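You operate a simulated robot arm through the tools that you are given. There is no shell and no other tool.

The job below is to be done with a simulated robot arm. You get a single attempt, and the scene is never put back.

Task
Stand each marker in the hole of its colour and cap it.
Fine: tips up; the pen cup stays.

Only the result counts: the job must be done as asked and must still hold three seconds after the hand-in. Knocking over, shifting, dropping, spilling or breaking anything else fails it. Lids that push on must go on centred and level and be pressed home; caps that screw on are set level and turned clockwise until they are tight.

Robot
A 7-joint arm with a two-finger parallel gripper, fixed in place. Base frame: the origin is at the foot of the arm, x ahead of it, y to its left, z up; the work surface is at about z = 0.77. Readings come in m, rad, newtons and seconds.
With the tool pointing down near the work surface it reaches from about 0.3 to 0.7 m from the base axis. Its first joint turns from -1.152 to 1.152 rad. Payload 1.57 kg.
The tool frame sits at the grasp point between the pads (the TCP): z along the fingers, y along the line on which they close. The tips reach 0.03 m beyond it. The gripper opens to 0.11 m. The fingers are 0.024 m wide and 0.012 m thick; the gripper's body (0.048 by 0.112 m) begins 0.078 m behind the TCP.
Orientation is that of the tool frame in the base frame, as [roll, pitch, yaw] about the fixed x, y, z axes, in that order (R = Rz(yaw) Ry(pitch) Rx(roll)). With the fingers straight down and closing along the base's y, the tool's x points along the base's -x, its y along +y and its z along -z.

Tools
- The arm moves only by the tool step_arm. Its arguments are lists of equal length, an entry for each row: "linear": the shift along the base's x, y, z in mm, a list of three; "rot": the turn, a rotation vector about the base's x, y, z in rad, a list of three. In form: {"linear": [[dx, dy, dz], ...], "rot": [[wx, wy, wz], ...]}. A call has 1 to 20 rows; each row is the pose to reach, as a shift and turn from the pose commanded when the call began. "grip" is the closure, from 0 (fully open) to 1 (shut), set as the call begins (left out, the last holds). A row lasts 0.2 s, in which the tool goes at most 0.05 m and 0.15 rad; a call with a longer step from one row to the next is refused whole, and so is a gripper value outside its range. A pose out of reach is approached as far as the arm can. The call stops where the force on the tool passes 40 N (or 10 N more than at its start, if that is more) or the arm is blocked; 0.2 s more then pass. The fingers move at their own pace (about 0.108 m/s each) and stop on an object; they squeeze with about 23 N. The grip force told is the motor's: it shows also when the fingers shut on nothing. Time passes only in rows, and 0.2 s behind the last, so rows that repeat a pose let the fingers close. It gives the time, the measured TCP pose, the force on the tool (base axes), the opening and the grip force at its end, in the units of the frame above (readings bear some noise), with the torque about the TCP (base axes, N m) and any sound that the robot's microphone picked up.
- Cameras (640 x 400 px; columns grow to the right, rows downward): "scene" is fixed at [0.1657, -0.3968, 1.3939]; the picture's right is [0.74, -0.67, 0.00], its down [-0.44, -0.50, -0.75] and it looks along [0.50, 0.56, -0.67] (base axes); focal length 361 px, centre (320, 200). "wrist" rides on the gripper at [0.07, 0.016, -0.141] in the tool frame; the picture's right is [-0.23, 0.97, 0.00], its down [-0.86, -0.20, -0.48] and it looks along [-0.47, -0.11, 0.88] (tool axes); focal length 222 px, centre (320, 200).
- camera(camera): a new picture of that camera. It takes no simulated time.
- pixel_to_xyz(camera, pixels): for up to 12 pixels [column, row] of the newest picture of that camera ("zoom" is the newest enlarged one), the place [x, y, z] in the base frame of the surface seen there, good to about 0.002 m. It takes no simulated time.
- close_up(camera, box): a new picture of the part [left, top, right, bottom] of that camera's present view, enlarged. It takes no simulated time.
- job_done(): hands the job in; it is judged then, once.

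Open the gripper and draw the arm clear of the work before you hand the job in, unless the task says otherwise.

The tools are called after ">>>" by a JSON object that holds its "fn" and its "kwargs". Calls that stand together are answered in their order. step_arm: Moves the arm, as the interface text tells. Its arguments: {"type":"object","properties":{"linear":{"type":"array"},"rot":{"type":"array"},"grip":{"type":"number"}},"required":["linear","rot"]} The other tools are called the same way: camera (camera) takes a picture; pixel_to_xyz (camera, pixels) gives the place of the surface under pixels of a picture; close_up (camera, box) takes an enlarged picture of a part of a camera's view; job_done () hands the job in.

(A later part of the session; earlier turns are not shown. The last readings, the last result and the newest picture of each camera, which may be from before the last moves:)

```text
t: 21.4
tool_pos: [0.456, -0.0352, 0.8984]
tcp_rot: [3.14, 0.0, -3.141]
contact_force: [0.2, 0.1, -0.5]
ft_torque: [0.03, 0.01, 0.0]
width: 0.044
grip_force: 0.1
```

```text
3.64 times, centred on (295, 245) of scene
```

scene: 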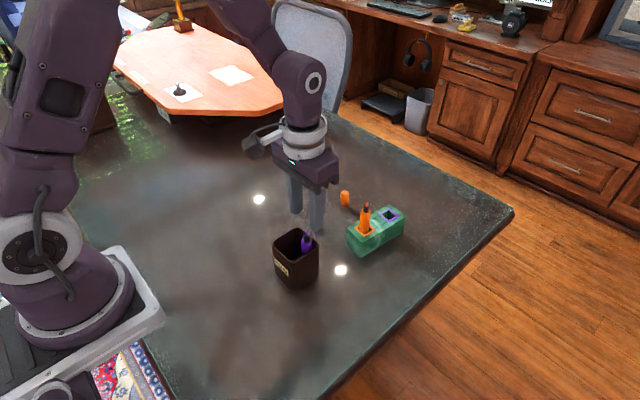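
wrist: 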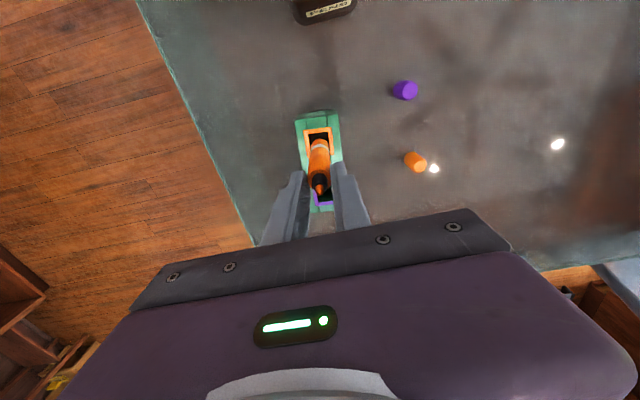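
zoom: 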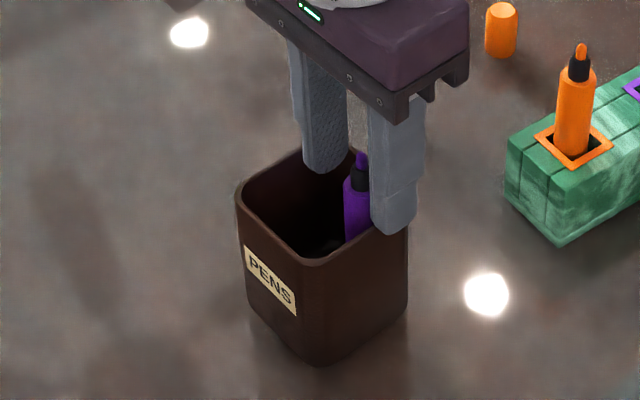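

The marker sits about 0.7 mm to the -y side of the finger plane (column 316 against 318.7 when held). I shift -0.7 mm and let it settle, then close.

>>> {"fn": "step_arm", "kwargs": {"linear": [[0, -0.7, 0], [0, -0.7, 0], [0, -0.7, 0]], "rot": [[0, 0, 0], [0, 0, 0], [0, 0, 0]]}}

>>> {"fn": "close_up", "kwargs": {"camera": "wrist", "box": [250, 120, 390, 245]}}

```text
t: 22.2
tool_pos: [0.4547, -0.0349, 0.8975]
tcp_rot: [-3.141, 0.001, 3.14]
contact_force: [-0.9, -0.6, -0.3]
ft_torque: [0.01, -0.01, 0.01]
width: 0.0441
grip_force: 0.1
```

```text
3.20 times, centred on (320, 182) of wrist
```

zoom: 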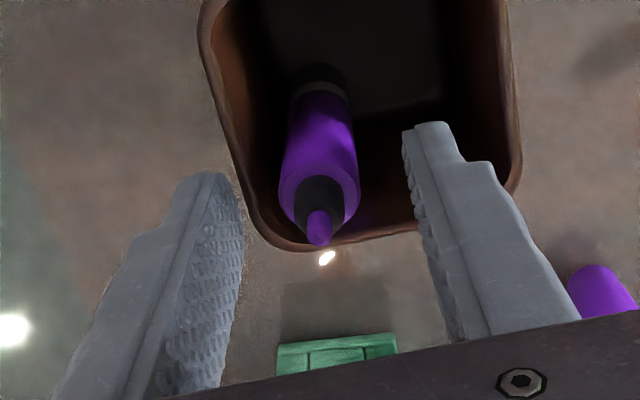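

The marker is now centred at column 319. I close the gripper on it.

>>> {"fn": "step_arm", "kwargs": {"linear": [[0, 0, 0], [0, 0, 0], [0, 0, 0], [0, 0, 0]], "rot": [[0, 0, 0], [0, 0, 0], [0, 0, 0], [0, 0, 0]], "grip": 1}}

>>> {"fn": "close_up", "kwargs": {"camera": "wrist", "box": [250, 120, 390, 245]}}

>>> {"fn": "close_up", "kwargs": {"camera": "scene", "box": [250, 190, 340, 300]}}

```text
t: 23.2
tool_pos: [0.4548, -0.0355, 0.8976]
tcp_rot: [3.141, 0.0, -3.141]
contact_force: [0.3, 0.1, 0.6]
ft_torque: [0.01, 0.0, -0.03]
width: 0.0192
grip_force: 22.5
```

```text
3.20 times, centred on (320, 182) of wrist
```

zoom: 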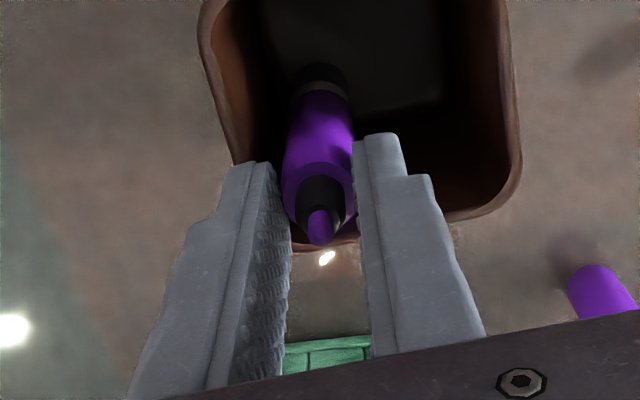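

```text
3.64 times, centred on (295, 245) of scene
```

zoom: 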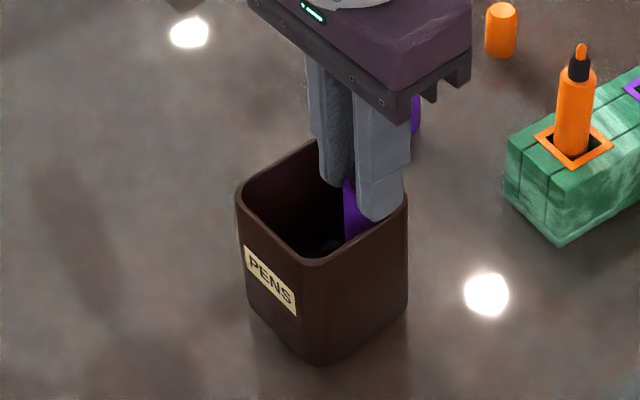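

Held at 19.2 mm with 22.5 N. I lift it straight up and out of the cup.

>>> {"fn": "step_arm", "kwargs": {"linear": [[0, 0, 5], [0, 0, 12], [0, 0, 25], [0, 0, 45], [0, 0, 65], [0, 0, 85], [0, 0, 105], [0, 0, 125], [0, 0, 145], [0, 0, 160], [0, 0, 160]], "rot": [[0, 0, 0], [0, 0, 0], [0, 0, 0], [0, 0, 0], [0, 0, 0], [0, 0, 0], [0, 0, 0], [0, 0, 0], [0, 0, 0], [0, 0, 0], [0, 0, 0]]}}

>>> {"fn": "camera", "kwargs": {"camera": "scene"}}

>>> {"fn": "close_up", "kwargs": {"camera": "wrist", "box": [280, 105, 360, 205]}}

```text
t: 25.6
tool_pos: [0.4572, -0.0347, 1.0583]
tcp_rot: [-3.141, 0.0, 3.141]
contact_force: [-0.1, 0.1, 1.1]
ft_torque: [-0.03, 0.01, 0.0]
width: 0.0192
grip_force: 22.6
```

```text
taken
```

scene: 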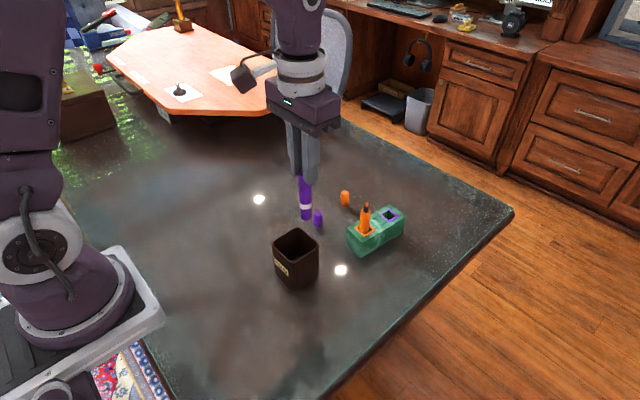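

```text
4.00 times, centred on (320, 155) of wrist
```

zoom: 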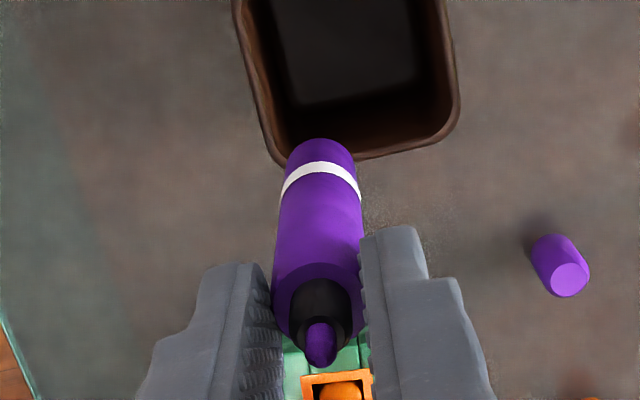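

The purple marker hangs upright and the cup is empty and unmoved. I carry it to the purple hole with a detour on the -y side of the orange marker.

>>> {"fn": "step_arm", "kwargs": {"linear": [[15, -8, 0], [45, -25, 0], [80, -45, 0], [115, -63, 0], [150, -70, 0], [180, -58, 0], [203, -40, 0], [214.6, -29.9, 0], [214.6, -29.9, 0], [214.6, -29.9, 0]], "rot": [[0, 0, 0], [0, 0, 0], [0, 0, 0], [0, 0, 0], [0, 0, 0], [0, 0, 0], [0, 0, 0], [0, 0, 0], [0, 0, 0], [0, 0, 0]]}}

>>> {"fn": "step_arm", "kwargs": {"linear": [[0, 0, -25], [0, 0, -55], [0, 0, -80], [0, 0, -95], [0, 0, -100], [0, 0, -100], [0, 0, -100]], "rot": [[0, 0, 0], [0, 0, 0], [0, 0, 0], [0, 0, 0], [0, 0, 0], [0, 0, 0], [0, 0, 0]]}}

>>> {"fn": "close_up", "kwargs": {"camera": "scene", "box": [335, 150, 425, 250]}}

>>> {"fn": "close_up", "kwargs": {"camera": "wrist", "box": [285, 105, 355, 205]}}

```text
t: 27.8
tool_pos: [0.6647, -0.0677, 1.0541]
tcp_rot: [-3.14, -0.012, -3.136]
contact_force: [0.8, 0.1, -0.3]
ft_torque: [0.0, 0.01, -0.03]
width: 0.019
grip_force: 22.9
out of reach, approached as far as the arm can: row 8
```

```text
t: 29.4
tool_pos: [0.6724, -0.0642, 0.9563]
tcp_rot: [3.141, 0.0, 3.141]
contact_force: [-0.4, 1.3, -0.4]
ft_torque: [0.0, -0.02, 0.0]
width: 0.0191
grip_force: 23.1
```

```text
4.00 times, centred on (380, 200) of scene
```

zoom: 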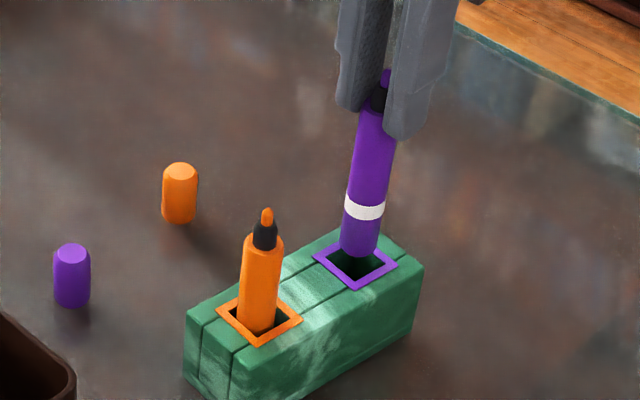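

```text
4.00 times, centred on (320, 155) of wrist
```

zoom: 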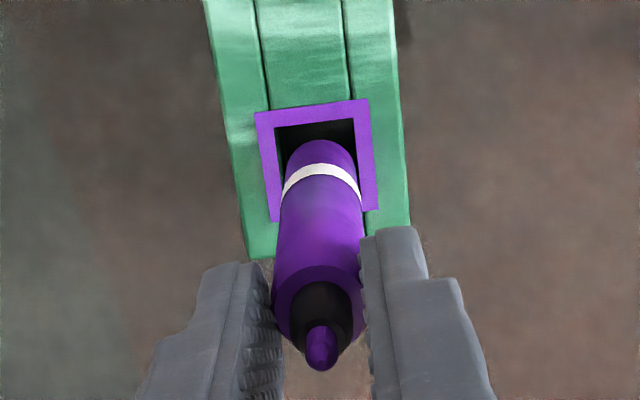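

The last rows brought it above the purple hole at z 0.957. I check centring with tight zooms in both views.

>>> {"fn": "close_up", "kwargs": {"camera": "scene", "box": [376, 196, 404, 224]}}

>>> {"fn": "close_up", "kwargs": {"camera": "wrist", "box": [298, 125, 342, 170]}}

```text
14.29 times, centred on (390, 210) of scene
```

zoom: 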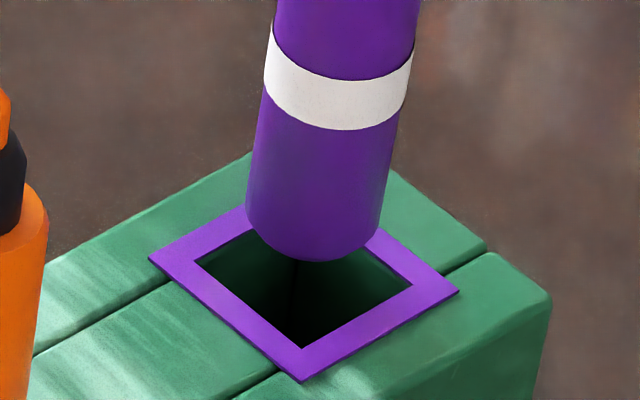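

```text
8.89 times, centred on (320, 148) of wrist
```

zoom: 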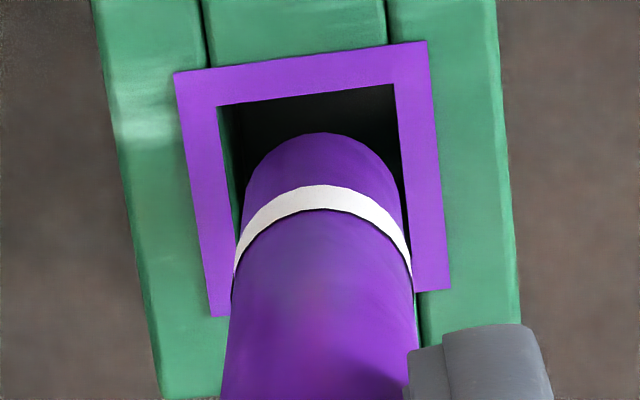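

The marker is offset about (+1.4, +0.55) mm from the hole centre. I correct that and lower to just above the hole before checking again.

>>> {"fn": "step_arm", "kwargs": {"linear": [[-1.4, -0.55, 0], [-1.4, -0.55, -4], [-1.4, -0.55, -8], [-1.4, -0.55, -8], [-1.4, -0.55, -8]], "rot": [[0, 0, 0], [0, 0, 0], [0, 0, 0], [0, 0, 0], [0, 0, 0]]}}

>>> {"fn": "close_up", "kwargs": {"camera": "scene", "box": [376, 196, 404, 224]}}

>>> {"fn": "close_up", "kwargs": {"camera": "wrist", "box": [298, 125, 342, 170]}}

```text
t: 30.6
tool_pos: [0.6716, -0.0674, 0.9479]
tcp_rot: [-3.141, 0.001, 3.141]
contact_force: [-0.8, -0.7, 0.2]
ft_torque: [0.01, 0.02, -0.02]
width: 0.0193
grip_force: 23.5
```

```text
14.29 times, centred on (390, 210) of scene
```

zoom: 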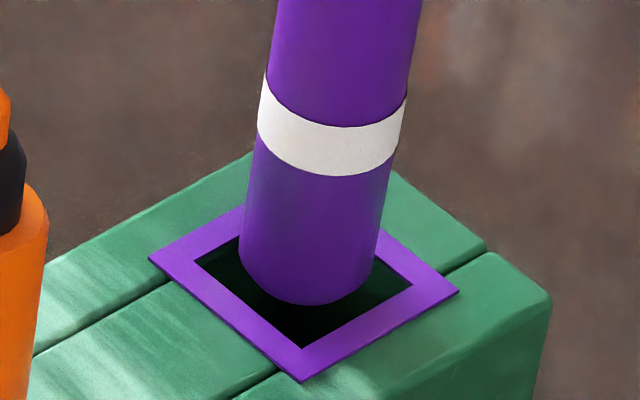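

```text
8.89 times, centred on (320, 148) of wrist
```

zoom: 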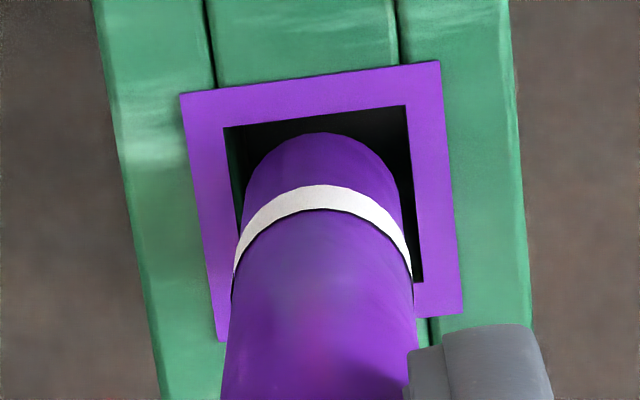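

It is now off by only about (+0.3, -0.6) mm. I nudge it and lower the end into the hole, then recheck.

>>> {"fn": "step_arm", "kwargs": {"linear": [[-0.4, 0.5, 0], [-0.4, 0.5, 0], [-0.4, 0.5, -4], [-0.4, 0.5, -8], [-0.4, 0.5, -11], [-0.4, 0.5, -11], [-0.4, 0.5, -11]], "rot": [[0, 0, 0], [0, 0, 0], [0, 0, 0], [0, 0, 0], [0, 0, 0], [0, 0, 0], [0, 0, 0]]}}

>>> {"fn": "close_up", "kwargs": {"camera": "scene", "box": [376, 196, 404, 224]}}

>>> {"fn": "close_up", "kwargs": {"camera": "wrist", "box": [298, 125, 342, 170]}}

```text
t: 32.2
tool_pos: [0.6698, -0.0654, 0.9387]
tcp_rot: [-3.141, -0.001, -3.141]
contact_force: [-0.1, -1.7, -0.4]
ft_torque: [0.01, -0.03, -0.02]
width: 0.0195
grip_force: 23.2
```

```text
14.29 times, centred on (390, 210) of scene
```

zoom: 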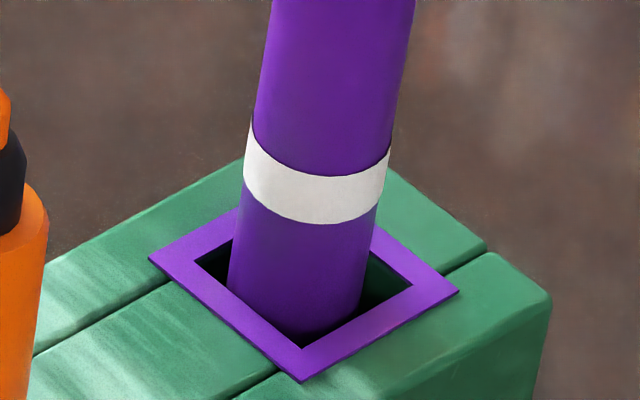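

```text
8.89 times, centred on (320, 148) of wrist
```

zoom: 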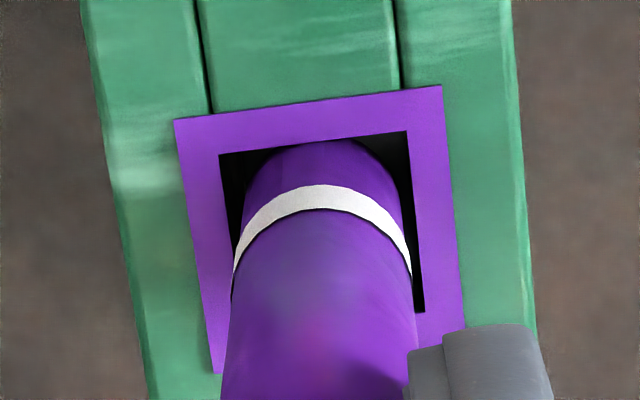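

The y centring is good but the marker is about 0.9 mm too far toward -x now (near edge gap closed in the wrist view). I shift +0.9 mm in x and recheck.

>>> {"fn": "step_arm", "kwargs": {"linear": [[0.9, 0, 0], [0.9, 0, 0], [0.9, 0, 0]], "rot": [[0, 0, 0], [0, 0, 0], [0, 0, 0]]}}

>>> {"fn": "close_up", "kwargs": {"camera": "scene", "box": [376, 196, 404, 224]}}

>>> {"fn": "close_up", "kwargs": {"camera": "wrist", "box": [298, 125, 342, 170]}}

```text
t: 33.0
tool_pos: [0.6714, -0.0649, 0.9384]
tcp_rot: [3.141, -0.002, -3.141]
contact_force: [-0.3, 0.1, -1.1]
ft_torque: [0.01, 0.01, 0.0]
width: 0.0193
grip_force: 23.0
```

```text
14.29 times, centred on (390, 210) of scene
```

zoom: 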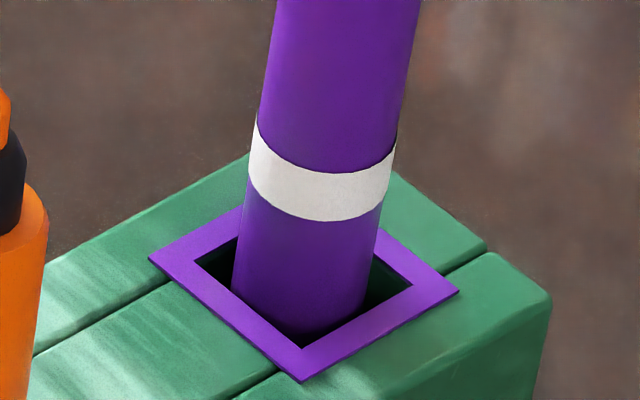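

```text
8.89 times, centred on (320, 148) of wrist
```

zoom: 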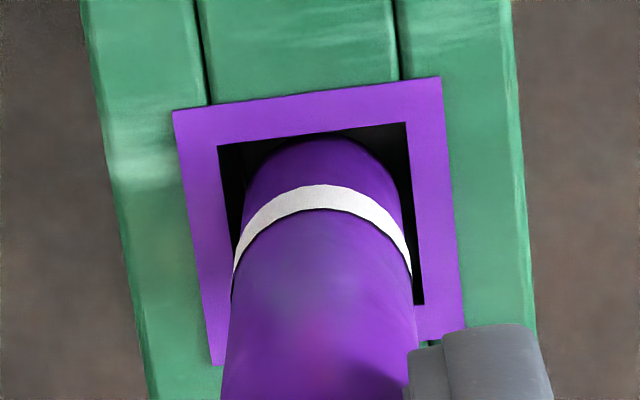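

Both views show it centred (scene 304 vs 303.5). I lower it toward the floor.

>>> {"fn": "step_arm", "kwargs": {"linear": [[0, 0, -5], [0, 0, -10], [0, 0, -15], [0, 0, -20], [0, 0, -25], [0, 0, -30], [0, 0, -34], [0, 0, -35], [0, 0, -35]], "rot": [[0, 0, 0], [0, 0, 0], [0, 0, 0], [0, 0, 0], [0, 0, 0], [0, 0, 0], [0, 0, 0], [0, 0, 0], [0, 0, 0]]}}

>>> {"fn": "step_arm", "kwargs": {"linear": [[0, 0, -1], [0, 0, -2], [0, 0, -3], [0, 0, -3]], "rot": [[0, 0, 0], [0, 0, 0], [0, 0, 0], [0, 0, 0]]}}

```text
t: 35.0
tool_pos: [0.67, -0.0651, 0.9028]
tcp_rot: [3.141, 0.002, 3.141]
contact_force: [0.7, -0.2, -1.1]
ft_torque: [0.0, 0.01, -0.04]
width: 0.019
grip_force: 23.2
```

```text
t: 36.0
tool_pos: [0.6708, -0.0665, 0.8998]
tcp_rot: [3.14, 0.001, 3.14]
contact_force: [0.1, 0.0, 9.9]
ft_torque: [-0.02, -0.02, 0.06]
width: 0.0194
grip_force: 23.3
```

Floor contact (about 10 N up) at z 0.900. I ease up, open the fingers, and look.

>>> {"fn": "step_arm", "kwargs": {"linear": [[0, 0, 0.7], [0, 0, 0.7]], "rot": [[0, 0, 0], [0, 0, 0]]}}

>>> {"fn": "step_arm", "kwargs": {"linear": [[0, 0, 0], [0, 0, 0], [0, 0, 0]], "rot": [[0, 0, 0], [0, 0, 0], [0, 0, 0]], "grip": 0.6}}

>>> {"fn": "step_arm", "kwargs": {"linear": [[0, 0, 15], [0, 0, 35], [0, 0, 60], [0, 0, 80], [0, 0, 80]], "rot": [[0, 0, 0], [0, 0, 0], [0, 0, 0], [0, 0, 0], [0, 0, 0]]}}

>>> {"fn": "close_up", "kwargs": {"camera": "scene", "box": [335, 160, 415, 250]}}

>>> {"fn": "camera", "kwargs": {"camera": "wrist"}}

```text
t: 36.6
tool_pos: [0.6702, -0.0662, 0.9004]
tcp_rot: [-3.141, 0.0, 3.141]
contact_force: [2.0, -1.0, 4.6]
ft_torque: [-0.15, -0.22, -0.01]
width: 0.0195
grip_force: 23.0
```

```text
t: 37.4
tool_pos: [0.6704, -0.0658, 0.9001]
tcp_rot: [-3.141, 0.0, -3.141]
contact_force: [-0.2, -0.6, 0.3]
ft_torque: [0.02, 0.0, -0.01]
width: 0.0439
grip_force: 0.0
```

```text
t: 38.6
tool_pos: [0.6707, -0.0642, 0.9787]
tcp_rot: [-3.141, 0.0, -3.141]
contact_force: [0.3, 0.3, -0.2]
ft_torque: [0.0, 0.0, 0.02]
width: 0.0439
grip_force: 0.0
```

```text
4.44 times, centred on (375, 205) of scene
```

zoom: 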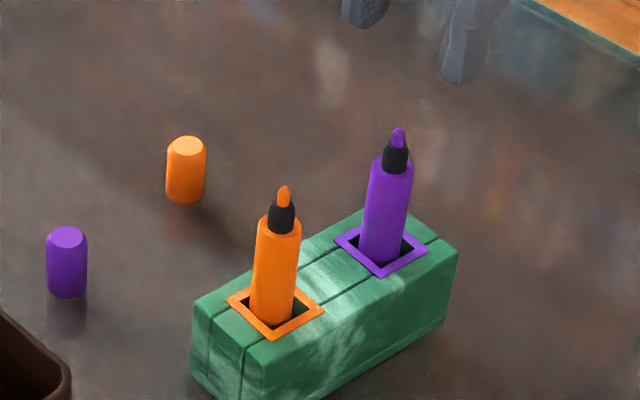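

```text
taken
```

wrist: 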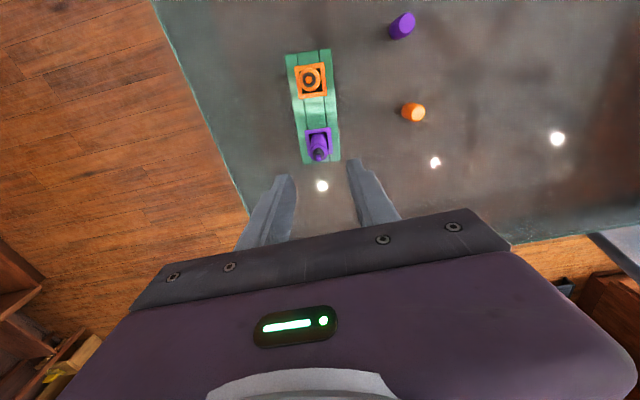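

Both markers stand in their holes. I enlarge the wrist view to measure the orange marker and orange cap from above.

>>> {"fn": "close_up", "kwargs": {"camera": "wrist", "box": [385, 0, 435, 130]}}

>>> {"fn": "close_up", "kwargs": {"camera": "wrist", "box": [290, 60, 335, 165]}}

>>> {"fn": "pixel_to_xyz", "kwargs": {"camera": "wrist", "pixels": [[311, 77], [308, 72], [316, 84], [303, 79], [320, 78], [414, 114], [414, 108], [406, 112], [422, 112], [414, 118], [402, 27], [318, 154]]}}

```text
3.08 times, centred on (410, 65) of wrist
```

zoom: 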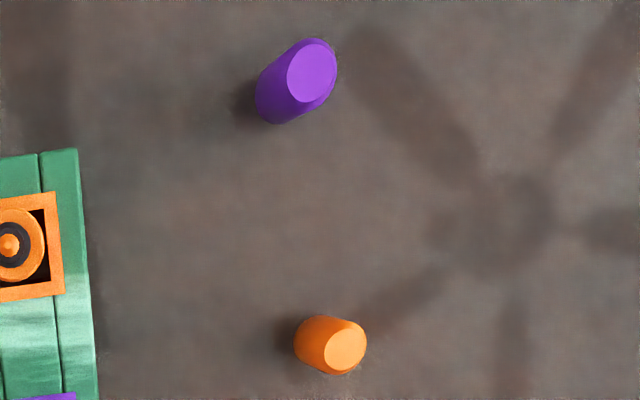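

```text
3.81 times, centred on (312, 112) of wrist
```

zoom: 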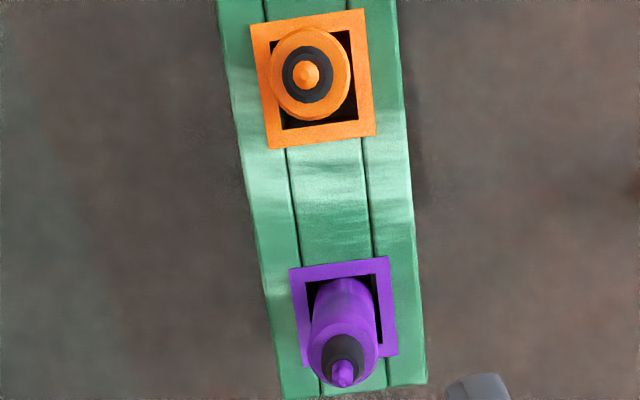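

```text
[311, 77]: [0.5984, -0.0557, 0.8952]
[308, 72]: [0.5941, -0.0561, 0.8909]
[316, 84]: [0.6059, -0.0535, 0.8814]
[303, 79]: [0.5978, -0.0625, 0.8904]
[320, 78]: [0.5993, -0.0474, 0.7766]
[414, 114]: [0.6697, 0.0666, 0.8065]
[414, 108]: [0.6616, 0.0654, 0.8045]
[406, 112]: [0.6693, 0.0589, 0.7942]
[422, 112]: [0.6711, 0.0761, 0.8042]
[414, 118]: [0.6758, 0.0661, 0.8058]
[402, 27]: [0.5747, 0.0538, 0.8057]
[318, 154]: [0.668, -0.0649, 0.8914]
```

Orange cap top is near (0.669, 0.069, 0.806). I travel above it with the fingers opened to about 55 mm and descend partway.

>>> {"fn": "step_arm", "kwargs": {"linear": [[0, 30, 0], [0, 70, 0], [0, 110, 0], [-0.5, 135, 0], [-0.5, 135, -30], [-0.5, 135, -65], [-0.5, 135, -100], [-0.5, 135, -100], [-0.5, 135, -100]], "rot": [[0, 0, 0], [0, 0, 0], [0, 0, 0], [0, 0, 0], [0, 0, 0], [0, 0, 0], [0, 0, 0], [0, 0, 0], [0, 0, 0]], "grip": 0.5}}

>>> {"fn": "camera", "kwargs": {"camera": "wrist"}}

>>> {"fn": "close_up", "kwargs": {"camera": "scene", "box": [300, 130, 420, 250]}}

```text
t: 40.6
tool_pos: [0.6677, 0.0704, 0.8788]
tcp_rot: [-3.141, 0.0, -3.14]
contact_force: [0.2, -0.7, -1.1]
ft_torque: [0.02, 0.0, 0.01]
width: 0.0552
grip_force: 0.1
```

```text
taken
```

wrist: 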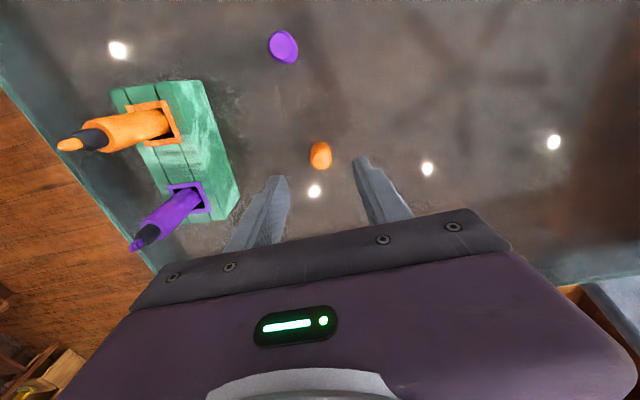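

```text
3.33 times, centred on (360, 190) of scene
```

zoom: 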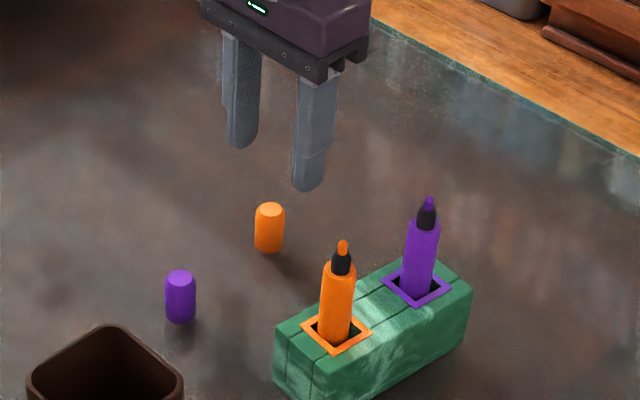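

The cap appears at (320,155), near the finger plane. I enlarge it to align precisely.

>>> {"fn": "close_up", "kwargs": {"camera": "wrist", "box": [298, 130, 342, 175]}}

>>> {"fn": "pixel_to_xyz", "kwargs": {"camera": "zoom", "pixels": [[330, 275], [275, 275], [385, 275], [330, 230], [330, 320], [320, 170], [250, 250], [390, 250]]}}

```text
8.89 times, centred on (320, 152) of wrist
```

zoom: 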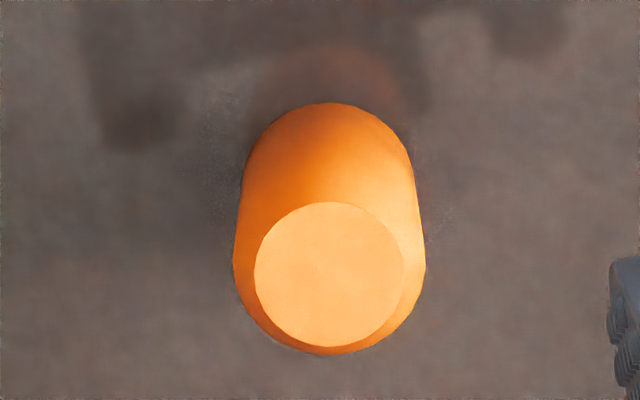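

```text
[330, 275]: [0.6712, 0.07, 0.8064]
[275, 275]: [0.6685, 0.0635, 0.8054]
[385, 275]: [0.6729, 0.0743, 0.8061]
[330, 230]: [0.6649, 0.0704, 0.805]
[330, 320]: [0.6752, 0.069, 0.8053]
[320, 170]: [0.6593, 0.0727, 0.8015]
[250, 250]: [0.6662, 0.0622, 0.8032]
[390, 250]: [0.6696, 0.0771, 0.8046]
```

The cap is about 1.2 mm to +y and 2 mm to +x of the fingers' plane. I correct and descend toward the cap.

>>> {"fn": "step_arm", "kwargs": {"linear": [[2, 1.2, 0], [2, 1.2, -20], [2, 1.2, -40], [2, 1.2, -55], [2, 1.2, -66], [2, 1.2, -68], [2, 1.2, -68], [2, 1.2, -68]], "rot": [[0, 0, 0], [0, 0, 0], [0, 0, 0], [0, 0, 0], [0, 0, 0], [0, 0, 0], [0, 0, 0], [0, 0, 0]]}}

>>> {"fn": "close_up", "kwargs": {"camera": "wrist", "box": [260, 110, 380, 230]}}

>>> {"fn": "close_up", "kwargs": {"camera": "scene", "box": [305, 150, 385, 230]}}

```text
t: 42.4
tool_pos: [0.6721, 0.0732, 0.8125]
tcp_rot: [-3.141, 0.001, -3.141]
contact_force: [-0.8, -0.3, 0.3]
ft_torque: [-0.01, 0.01, -0.05]
width: 0.0548
grip_force: 0.0
```

```text
3.33 times, centred on (320, 170) of wrist
```

zoom: 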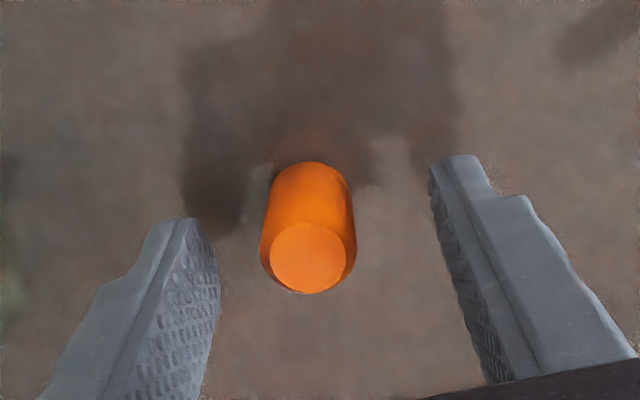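

```text
5.00 times, centred on (345, 190) of scene
```

zoom: 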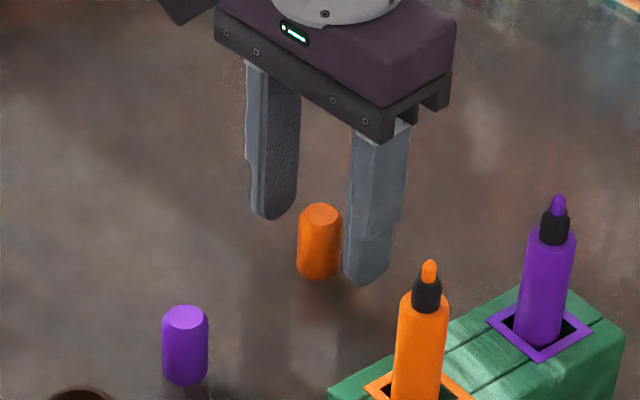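

The cap now sits about 2.4 mm to -y and -x of the tool axis, so the arm seems to have still been settling. I hold for a few rows and read again.

>>> {"fn": "step_arm", "kwargs": {"linear": [[0, 0, 0], [0, 0, 0], [0, 0, 0], [0, 0, 0]], "rot": [[0, 0, 0], [0, 0, 0], [0, 0, 0], [0, 0, 0]]}}

>>> {"fn": "close_up", "kwargs": {"camera": "wrist", "box": [260, 110, 380, 230]}}

```text
t: 43.4
tool_pos: [0.6726, 0.0728, 0.8127]
tcp_rot: [3.141, -0.001, 3.141]
contact_force: [-0.7, -0.2, 0.5]
ft_torque: [-0.01, 0.03, 0.03]
width: 0.055
grip_force: 0.1
```

```text
3.33 times, centred on (320, 170) of wrist
```

zoom: 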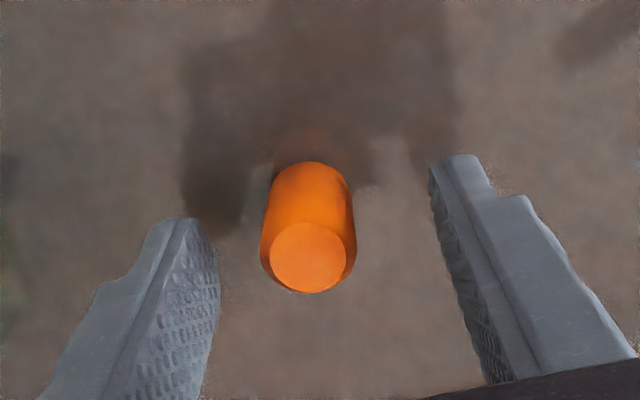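

It is steady, so this is a pose-dependent offset. I shift by (-2.2, -2.3) mm, lower 5 mm and check again.

>>> {"fn": "step_arm", "kwargs": {"linear": [[-2.2, -2.3, 0], [-2.2, -2.3, -3], [-2.2, -2.3, -5], [-2.2, -2.3, -5]], "rot": [[0, 0, 0], [0, 0, 0], [0, 0, 0], [0, 0, 0]]}}

>>> {"fn": "close_up", "kwargs": {"camera": "wrist", "box": [260, 110, 380, 230]}}

>>> {"fn": "close_up", "kwargs": {"camera": "scene", "box": [305, 150, 385, 230]}}

```text
t: 44.4
tool_pos: [0.6691, 0.0701, 0.8078]
tcp_rot: [3.141, 0.002, -3.141]
contact_force: [0.7, -0.4, 0.5]
ft_torque: [-0.01, 0.01, 0.0]
width: 0.0547
grip_force: 0.1
```

```text
3.33 times, centred on (320, 170) of wrist
```

zoom: 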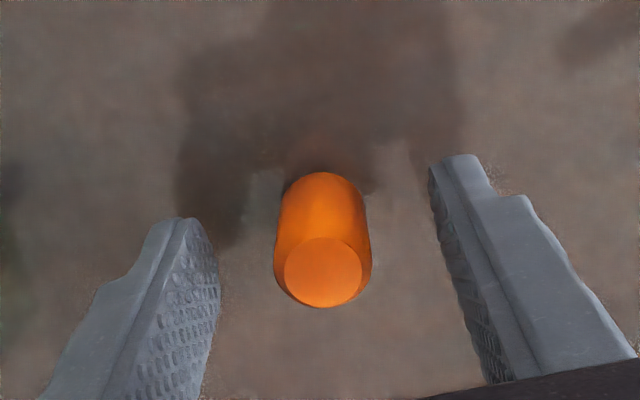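

```text
5.00 times, centred on (345, 190) of scene
```

zoom: 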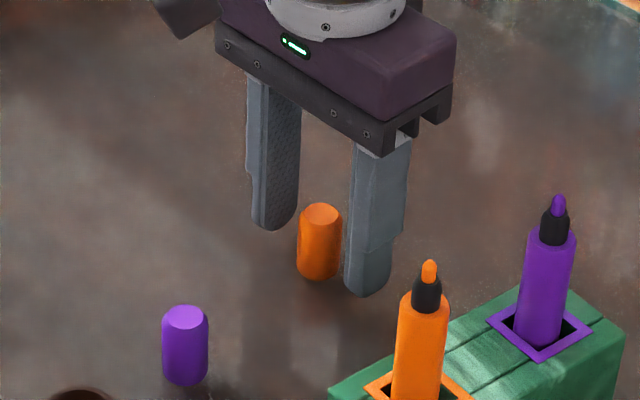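

The cap centre is at column 323, about 0.8 mm to +y. I shift +0.7 mm and close on the cap.

>>> {"fn": "step_arm", "kwargs": {"linear": [[0, 0.7, 0], [0, 0.7, 0], [0, 0.7, 0]], "rot": [[0, 0, 0], [0, 0, 0], [0, 0, 0]]}}

>>> {"fn": "close_up", "kwargs": {"camera": "wrist", "box": [260, 110, 380, 230]}}

```text
t: 45.2
tool_pos: [0.6703, 0.0691, 0.8086]
tcp_rot: [3.141, 0.0, 3.141]
contact_force: [0.7, 0.0, 0.1]
ft_torque: [-0.01, 0.01, 0.01]
width: 0.0549
grip_force: 0.0
```

```text
3.33 times, centred on (320, 170) of wrist
```

zoom: 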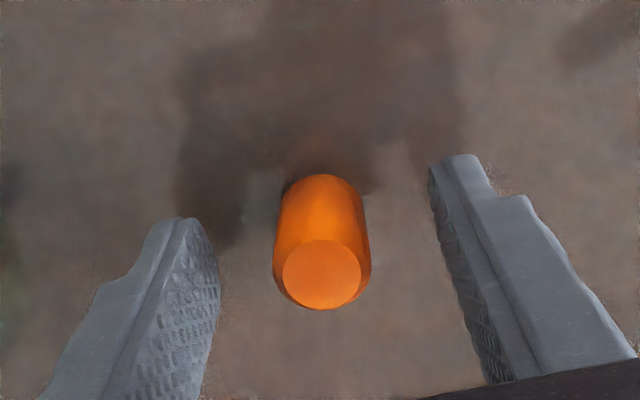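

The cap is at column 321, within half a millimetre. I close the gripper.

>>> {"fn": "step_arm", "kwargs": {"linear": [[0, 0.3, 0], [0, 0.3, 0], [0, 0.3, 0], [0, 0.3, 0], [0, 0.3, 0]], "rot": [[0, 0, 0], [0, 0, 0], [0, 0, 0], [0, 0, 0], [0, 0, 0]], "grip": 1}}

>>> {"fn": "close_up", "kwargs": {"camera": "wrist", "box": [260, 110, 380, 230]}}

>>> {"fn": "close_up", "kwargs": {"camera": "scene", "box": [305, 150, 385, 230]}}

```text
t: 46.4
tool_pos: [0.6699, 0.0697, 0.8074]
tcp_rot: [3.141, 0.001, -3.141]
contact_force: [-0.5, 0.1, 4.1]
ft_torque: [-0.04, 0.03, -0.02]
width: 0.0201
grip_force: 23.1
```

```text
3.33 times, centred on (320, 170) of wrist
```

zoom: 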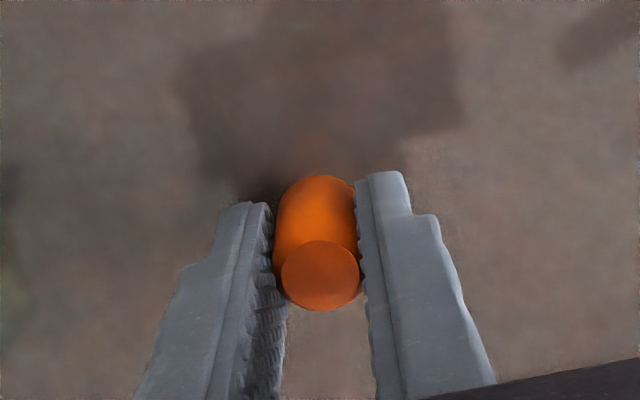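

```text
5.00 times, centred on (345, 190) of scene
```

zoom: 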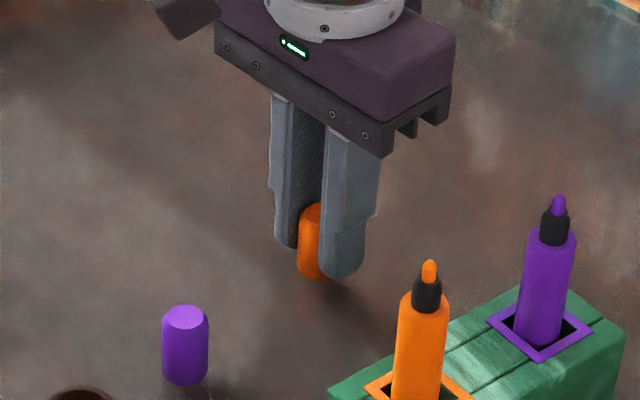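

The cap is held at 20.1 mm width, 23 N, close to the tool axis. I lift it straight up 150 mm.

>>> {"fn": "step_arm", "kwargs": {"linear": [[0, 0, 5], [0, 0, 20], [0, 0, 45], [0, 0, 75], [0, 0, 105], [0, 0, 135], [0, 0, 150], [0, 0, 150]], "rot": [[0, 0, 0], [0, 0, 0], [0, 0, 0], [0, 0, 0], [0, 0, 0], [0, 0, 0], [0, 0, 0], [0, 0, 0]]}}

>>> {"fn": "close_up", "kwargs": {"camera": "scene", "box": [345, 175, 405, 240]}}

>>> {"fn": "pixel_to_xyz", "kwargs": {"camera": "zoom", "pixels": [[320, 200]]}}

>>> {"fn": "close_up", "kwargs": {"camera": "wrist", "box": [260, 110, 380, 230]}}

```text
t: 48.2
tool_pos: [0.6712, 0.0678, 0.9559]
tcp_rot: [3.141, 0.0, -3.139]
contact_force: [-0.6, 0.3, 0.4]
ft_torque: [-0.01, 0.0, -0.01]
width: 0.0199
grip_force: 23.1
```

```text
6.15 times, centred on (375, 208) of scene
```

zoom: 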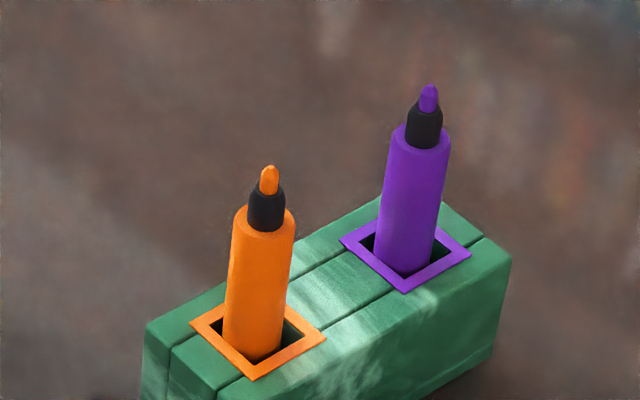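

```text
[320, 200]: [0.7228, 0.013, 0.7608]
```

```text
3.33 times, centred on (320, 170) of wrist
```

zoom: 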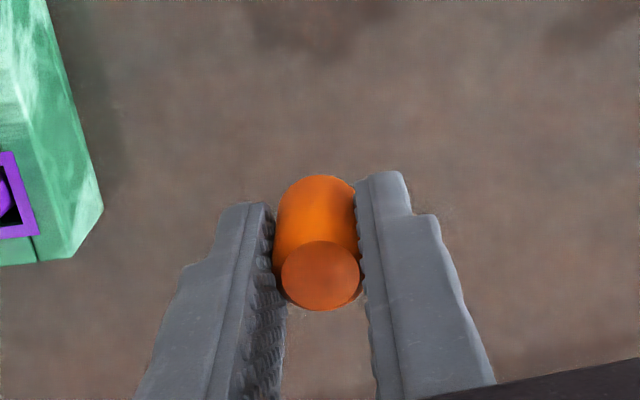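

The cap is lifted cleanly. I read both markers' tips, collars and shoulders from the scene zoom.

>>> {"fn": "close_up", "kwargs": {"camera": "scene", "box": [345, 175, 405, 240]}}

>>> {"fn": "pixel_to_xyz", "kwargs": {"camera": "zoom", "pixels": [[268, 172], [269, 182], [266, 210], [263, 240], [262, 280], [257, 320], [428, 92], [428, 103], [424, 130], [419, 160], [414, 200], [408, 240]]}}

```text
6.15 times, centred on (375, 208) of scene
```

zoom: 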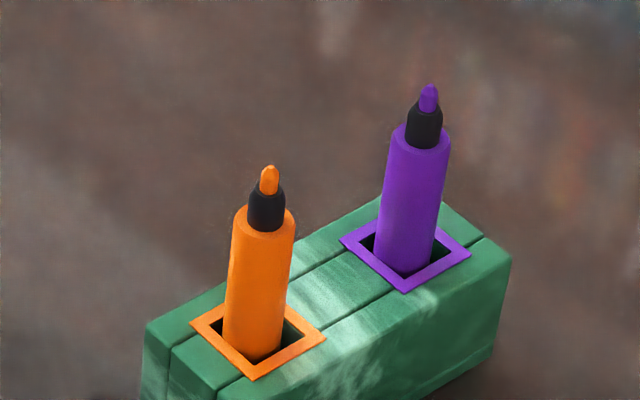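

```text
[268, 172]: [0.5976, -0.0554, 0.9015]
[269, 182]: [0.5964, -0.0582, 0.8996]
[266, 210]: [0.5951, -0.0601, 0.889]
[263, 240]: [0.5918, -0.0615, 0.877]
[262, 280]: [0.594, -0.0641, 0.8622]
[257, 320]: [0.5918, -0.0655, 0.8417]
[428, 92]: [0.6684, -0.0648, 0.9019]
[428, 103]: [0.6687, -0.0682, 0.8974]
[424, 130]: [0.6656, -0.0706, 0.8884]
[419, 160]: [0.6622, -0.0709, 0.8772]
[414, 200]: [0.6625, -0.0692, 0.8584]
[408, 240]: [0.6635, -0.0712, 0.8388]
```

The orange marker's tip and collar axis is at about (0.5997, -0.0562) with a very slight lean. I carry the cap to above it.

>>> {"fn": "step_arm", "kwargs": {"linear": [[-15, -25, 0], [-32, -55, 0], [-50, -87, 0], [-64, -112, 0], [-71, -124, 0], [-71, -124, 0], [-71, -124, 0]], "rot": [[0, 0, 0], [0, 0, 0], [0, 0, 0], [0, 0, 0], [0, 0, 0], [0, 0, 0], [0, 0, 0]]}}

>>> {"fn": "close_up", "kwargs": {"camera": "scene", "box": [340, 160, 400, 225]}}

>>> {"fn": "close_up", "kwargs": {"camera": "wrist", "box": [285, 120, 355, 210]}}

```text
t: 49.8
tool_pos: [0.5984, -0.0559, 0.9594]
tcp_rot: [-3.14, 0.0, -3.141]
contact_force: [0.3, 0.2, -0.7]
ft_torque: [0.0, -0.02, 0.01]
width: 0.0198
grip_force: 22.9
```

```text
6.15 times, centred on (370, 192) of scene
```

zoom: 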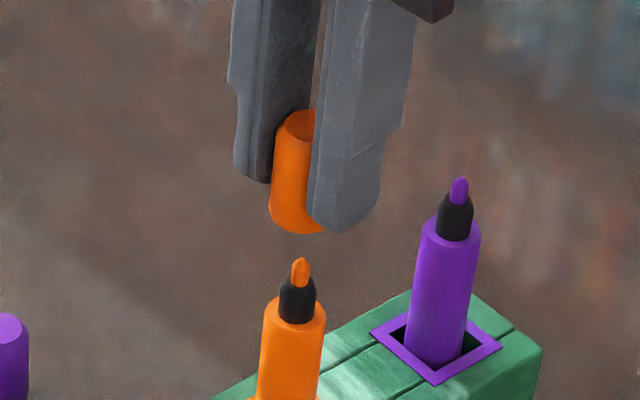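

```text
4.44 times, centred on (320, 165) of wrist
```

zoom: 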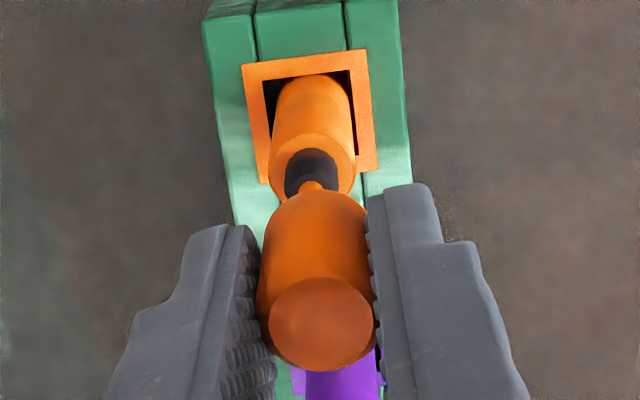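

The marker axis is about 1.6 mm to -y of the cap axis in both views. I shift by (+0.2, -1.6) mm and look again.

>>> {"fn": "step_arm", "kwargs": {"linear": [[0.2, -1.6, 0], [0.2, -1.6, 0], [0.2, -1.6, -3], [0.2, -1.6, -3]], "rot": [[0, 0, 0], [0, 0, 0], [0, 0, 0], [0, 0, 0]]}}

>>> {"fn": "close_up", "kwargs": {"camera": "scene", "box": [354, 180, 384, 210]}}

>>> {"fn": "close_up", "kwargs": {"camera": "wrist", "box": [298, 130, 342, 175]}}

```text
t: 50.8
tool_pos: [0.598, -0.0572, 0.9568]
tcp_rot: [-3.141, 0.001, -3.141]
contact_force: [-0.3, 0.0, -0.7]
ft_torque: [0.01, -0.04, -0.02]
width: 0.02
grip_force: 22.9
```

```text
13.33 times, centred on (369, 195) of scene
```

zoom: 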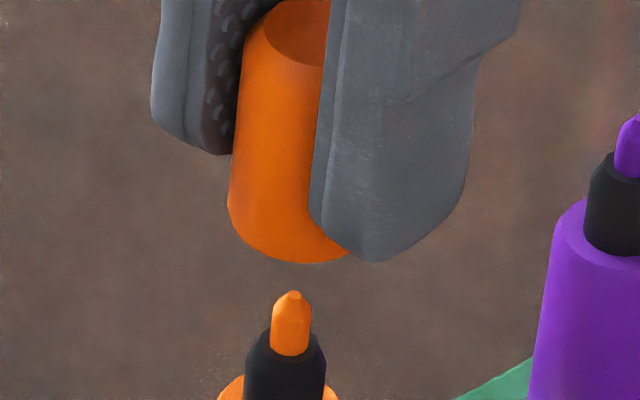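

```text
8.89 times, centred on (320, 152) of wrist
```

zoom: 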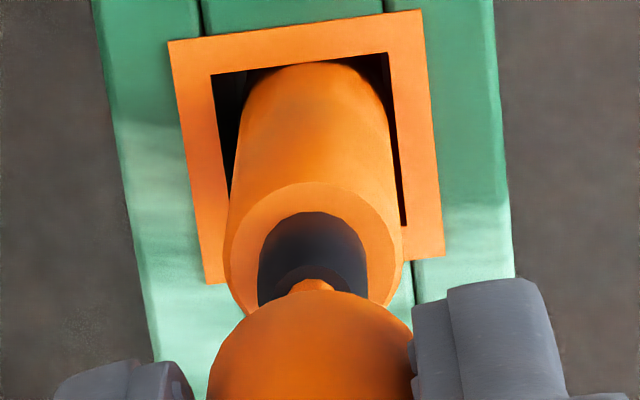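

The wrist view is aligned sideways, but the marker is about 1.2 mm further in +x than the cap. I shift (+1.2, -0.3) mm and recheck.

>>> {"fn": "step_arm", "kwargs": {"linear": [[1.2, -0.3, 0], [1.2, -0.3, 0], [1.2, -0.3, -3], [1.2, -0.3, -3]], "rot": [[0, 0, 0], [0, 0, 0], [0, 0, 0], [0, 0, 0]]}}

>>> {"fn": "close_up", "kwargs": {"camera": "scene", "box": [354, 180, 384, 210]}}

>>> {"fn": "close_up", "kwargs": {"camera": "wrist", "box": [298, 140, 342, 200]}}

```text
t: 51.8
tool_pos: [0.6018, -0.0572, 0.9525]
tcp_rot: [3.141, 0.001, 3.141]
contact_force: [-1.2, 0.3, -0.2]
ft_torque: [0.02, -0.02, 0.0]
width: 0.0199
grip_force: 23.2
```

```text
13.33 times, centred on (369, 195) of scene
```

zoom: 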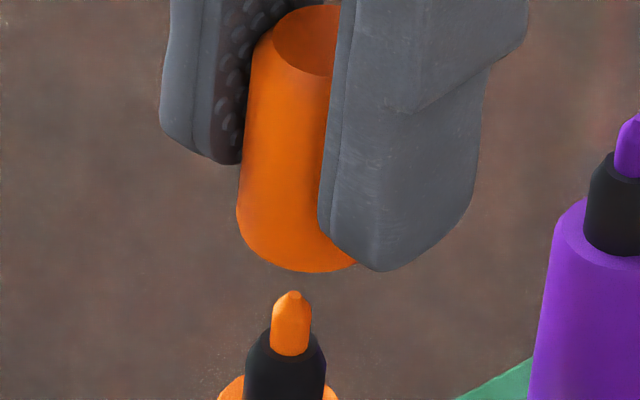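

```text
6.67 times, centred on (320, 170) of wrist
```

zoom: 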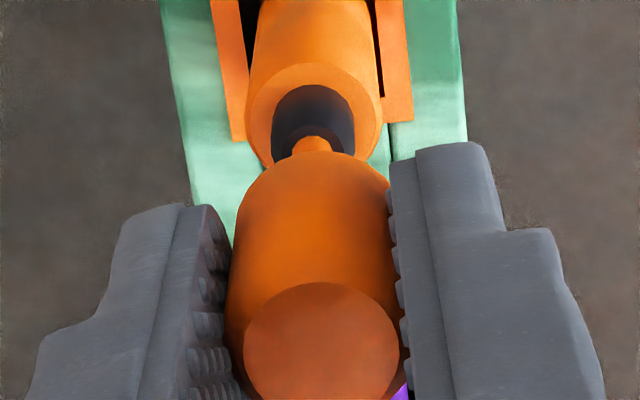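

Alignment is within about half a millimetre now. I make a last small correction and lower until the cap begins to swallow the tip.

>>> {"fn": "step_arm", "kwargs": {"linear": [[-0.4, -0.3, 0], [-0.4, -0.3, -3], [-0.4, -0.3, -6], [-0.4, -0.3, -9], [-0.4, -0.3, -12], [-0.4, -0.3, -14], [-0.4, -0.3, -14]], "rot": [[0, 0, 0], [0, 0, 0], [0, 0, 0], [0, 0, 0], [0, 0, 0], [0, 0, 0], [0, 0, 0]]}}

>>> {"fn": "close_up", "kwargs": {"camera": "scene", "box": [354, 185, 384, 215]}}

>>> {"fn": "close_up", "kwargs": {"camera": "wrist", "box": [298, 140, 342, 200]}}

```text
t: 53.4
tool_pos: [0.5986, -0.0562, 0.9376]
tcp_rot: [-3.141, -0.001, -3.14]
contact_force: [1.0, -0.4, 0.2]
ft_torque: [0.03, 0.01, 0.0]
width: 0.0199
grip_force: 23.5
```

```text
13.33 times, centred on (369, 200) of scene
```

zoom: 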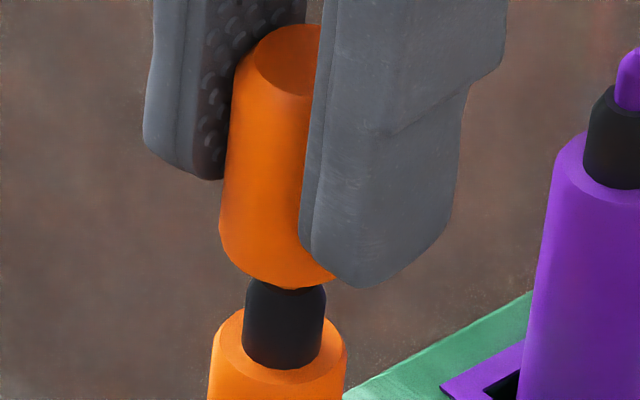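

```text
6.67 times, centred on (320, 170) of wrist
```

zoom: 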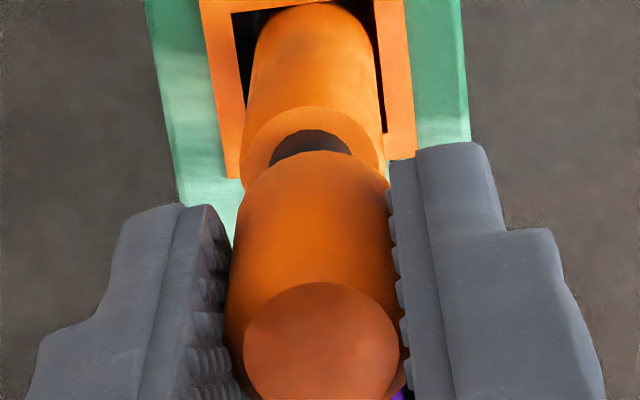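

The tip is now entering the cap with no contact force; the cap sits about 1 mm too far toward -x. I correct (+1.0, -0.4) mm before going lower.

>>> {"fn": "step_arm", "kwargs": {"linear": [[0.5, -0.2, 0], [1.0, -0.4, 0], [1.0, -0.4, 0]], "rot": [[0, 0, 0], [0, 0, 0], [0, 0, 0]]}}

>>> {"fn": "close_up", "kwargs": {"camera": "scene", "box": [354, 185, 384, 215]}}

>>> {"fn": "close_up", "kwargs": {"camera": "wrist", "box": [298, 140, 342, 200]}}

```text
t: 54.2
tool_pos: [0.6002, -0.0574, 0.9374]
tcp_rot: [-3.141, -0.002, 3.141]
contact_force: [-0.3, 0.4, 0.5]
ft_torque: [0.04, 0.01, 0.02]
width: 0.0199
grip_force: 23.0
```

```text
13.33 times, centred on (369, 200) of scene
```

zoom: 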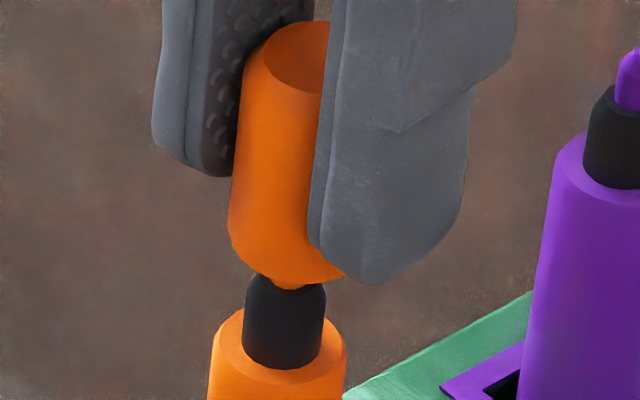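

```text
6.67 times, centred on (320, 170) of wrist
```

zoom: 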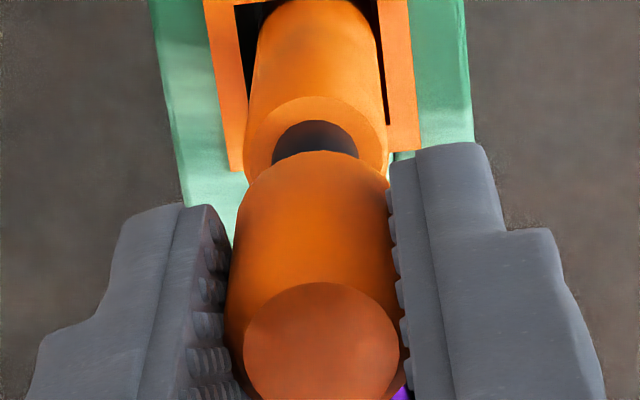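

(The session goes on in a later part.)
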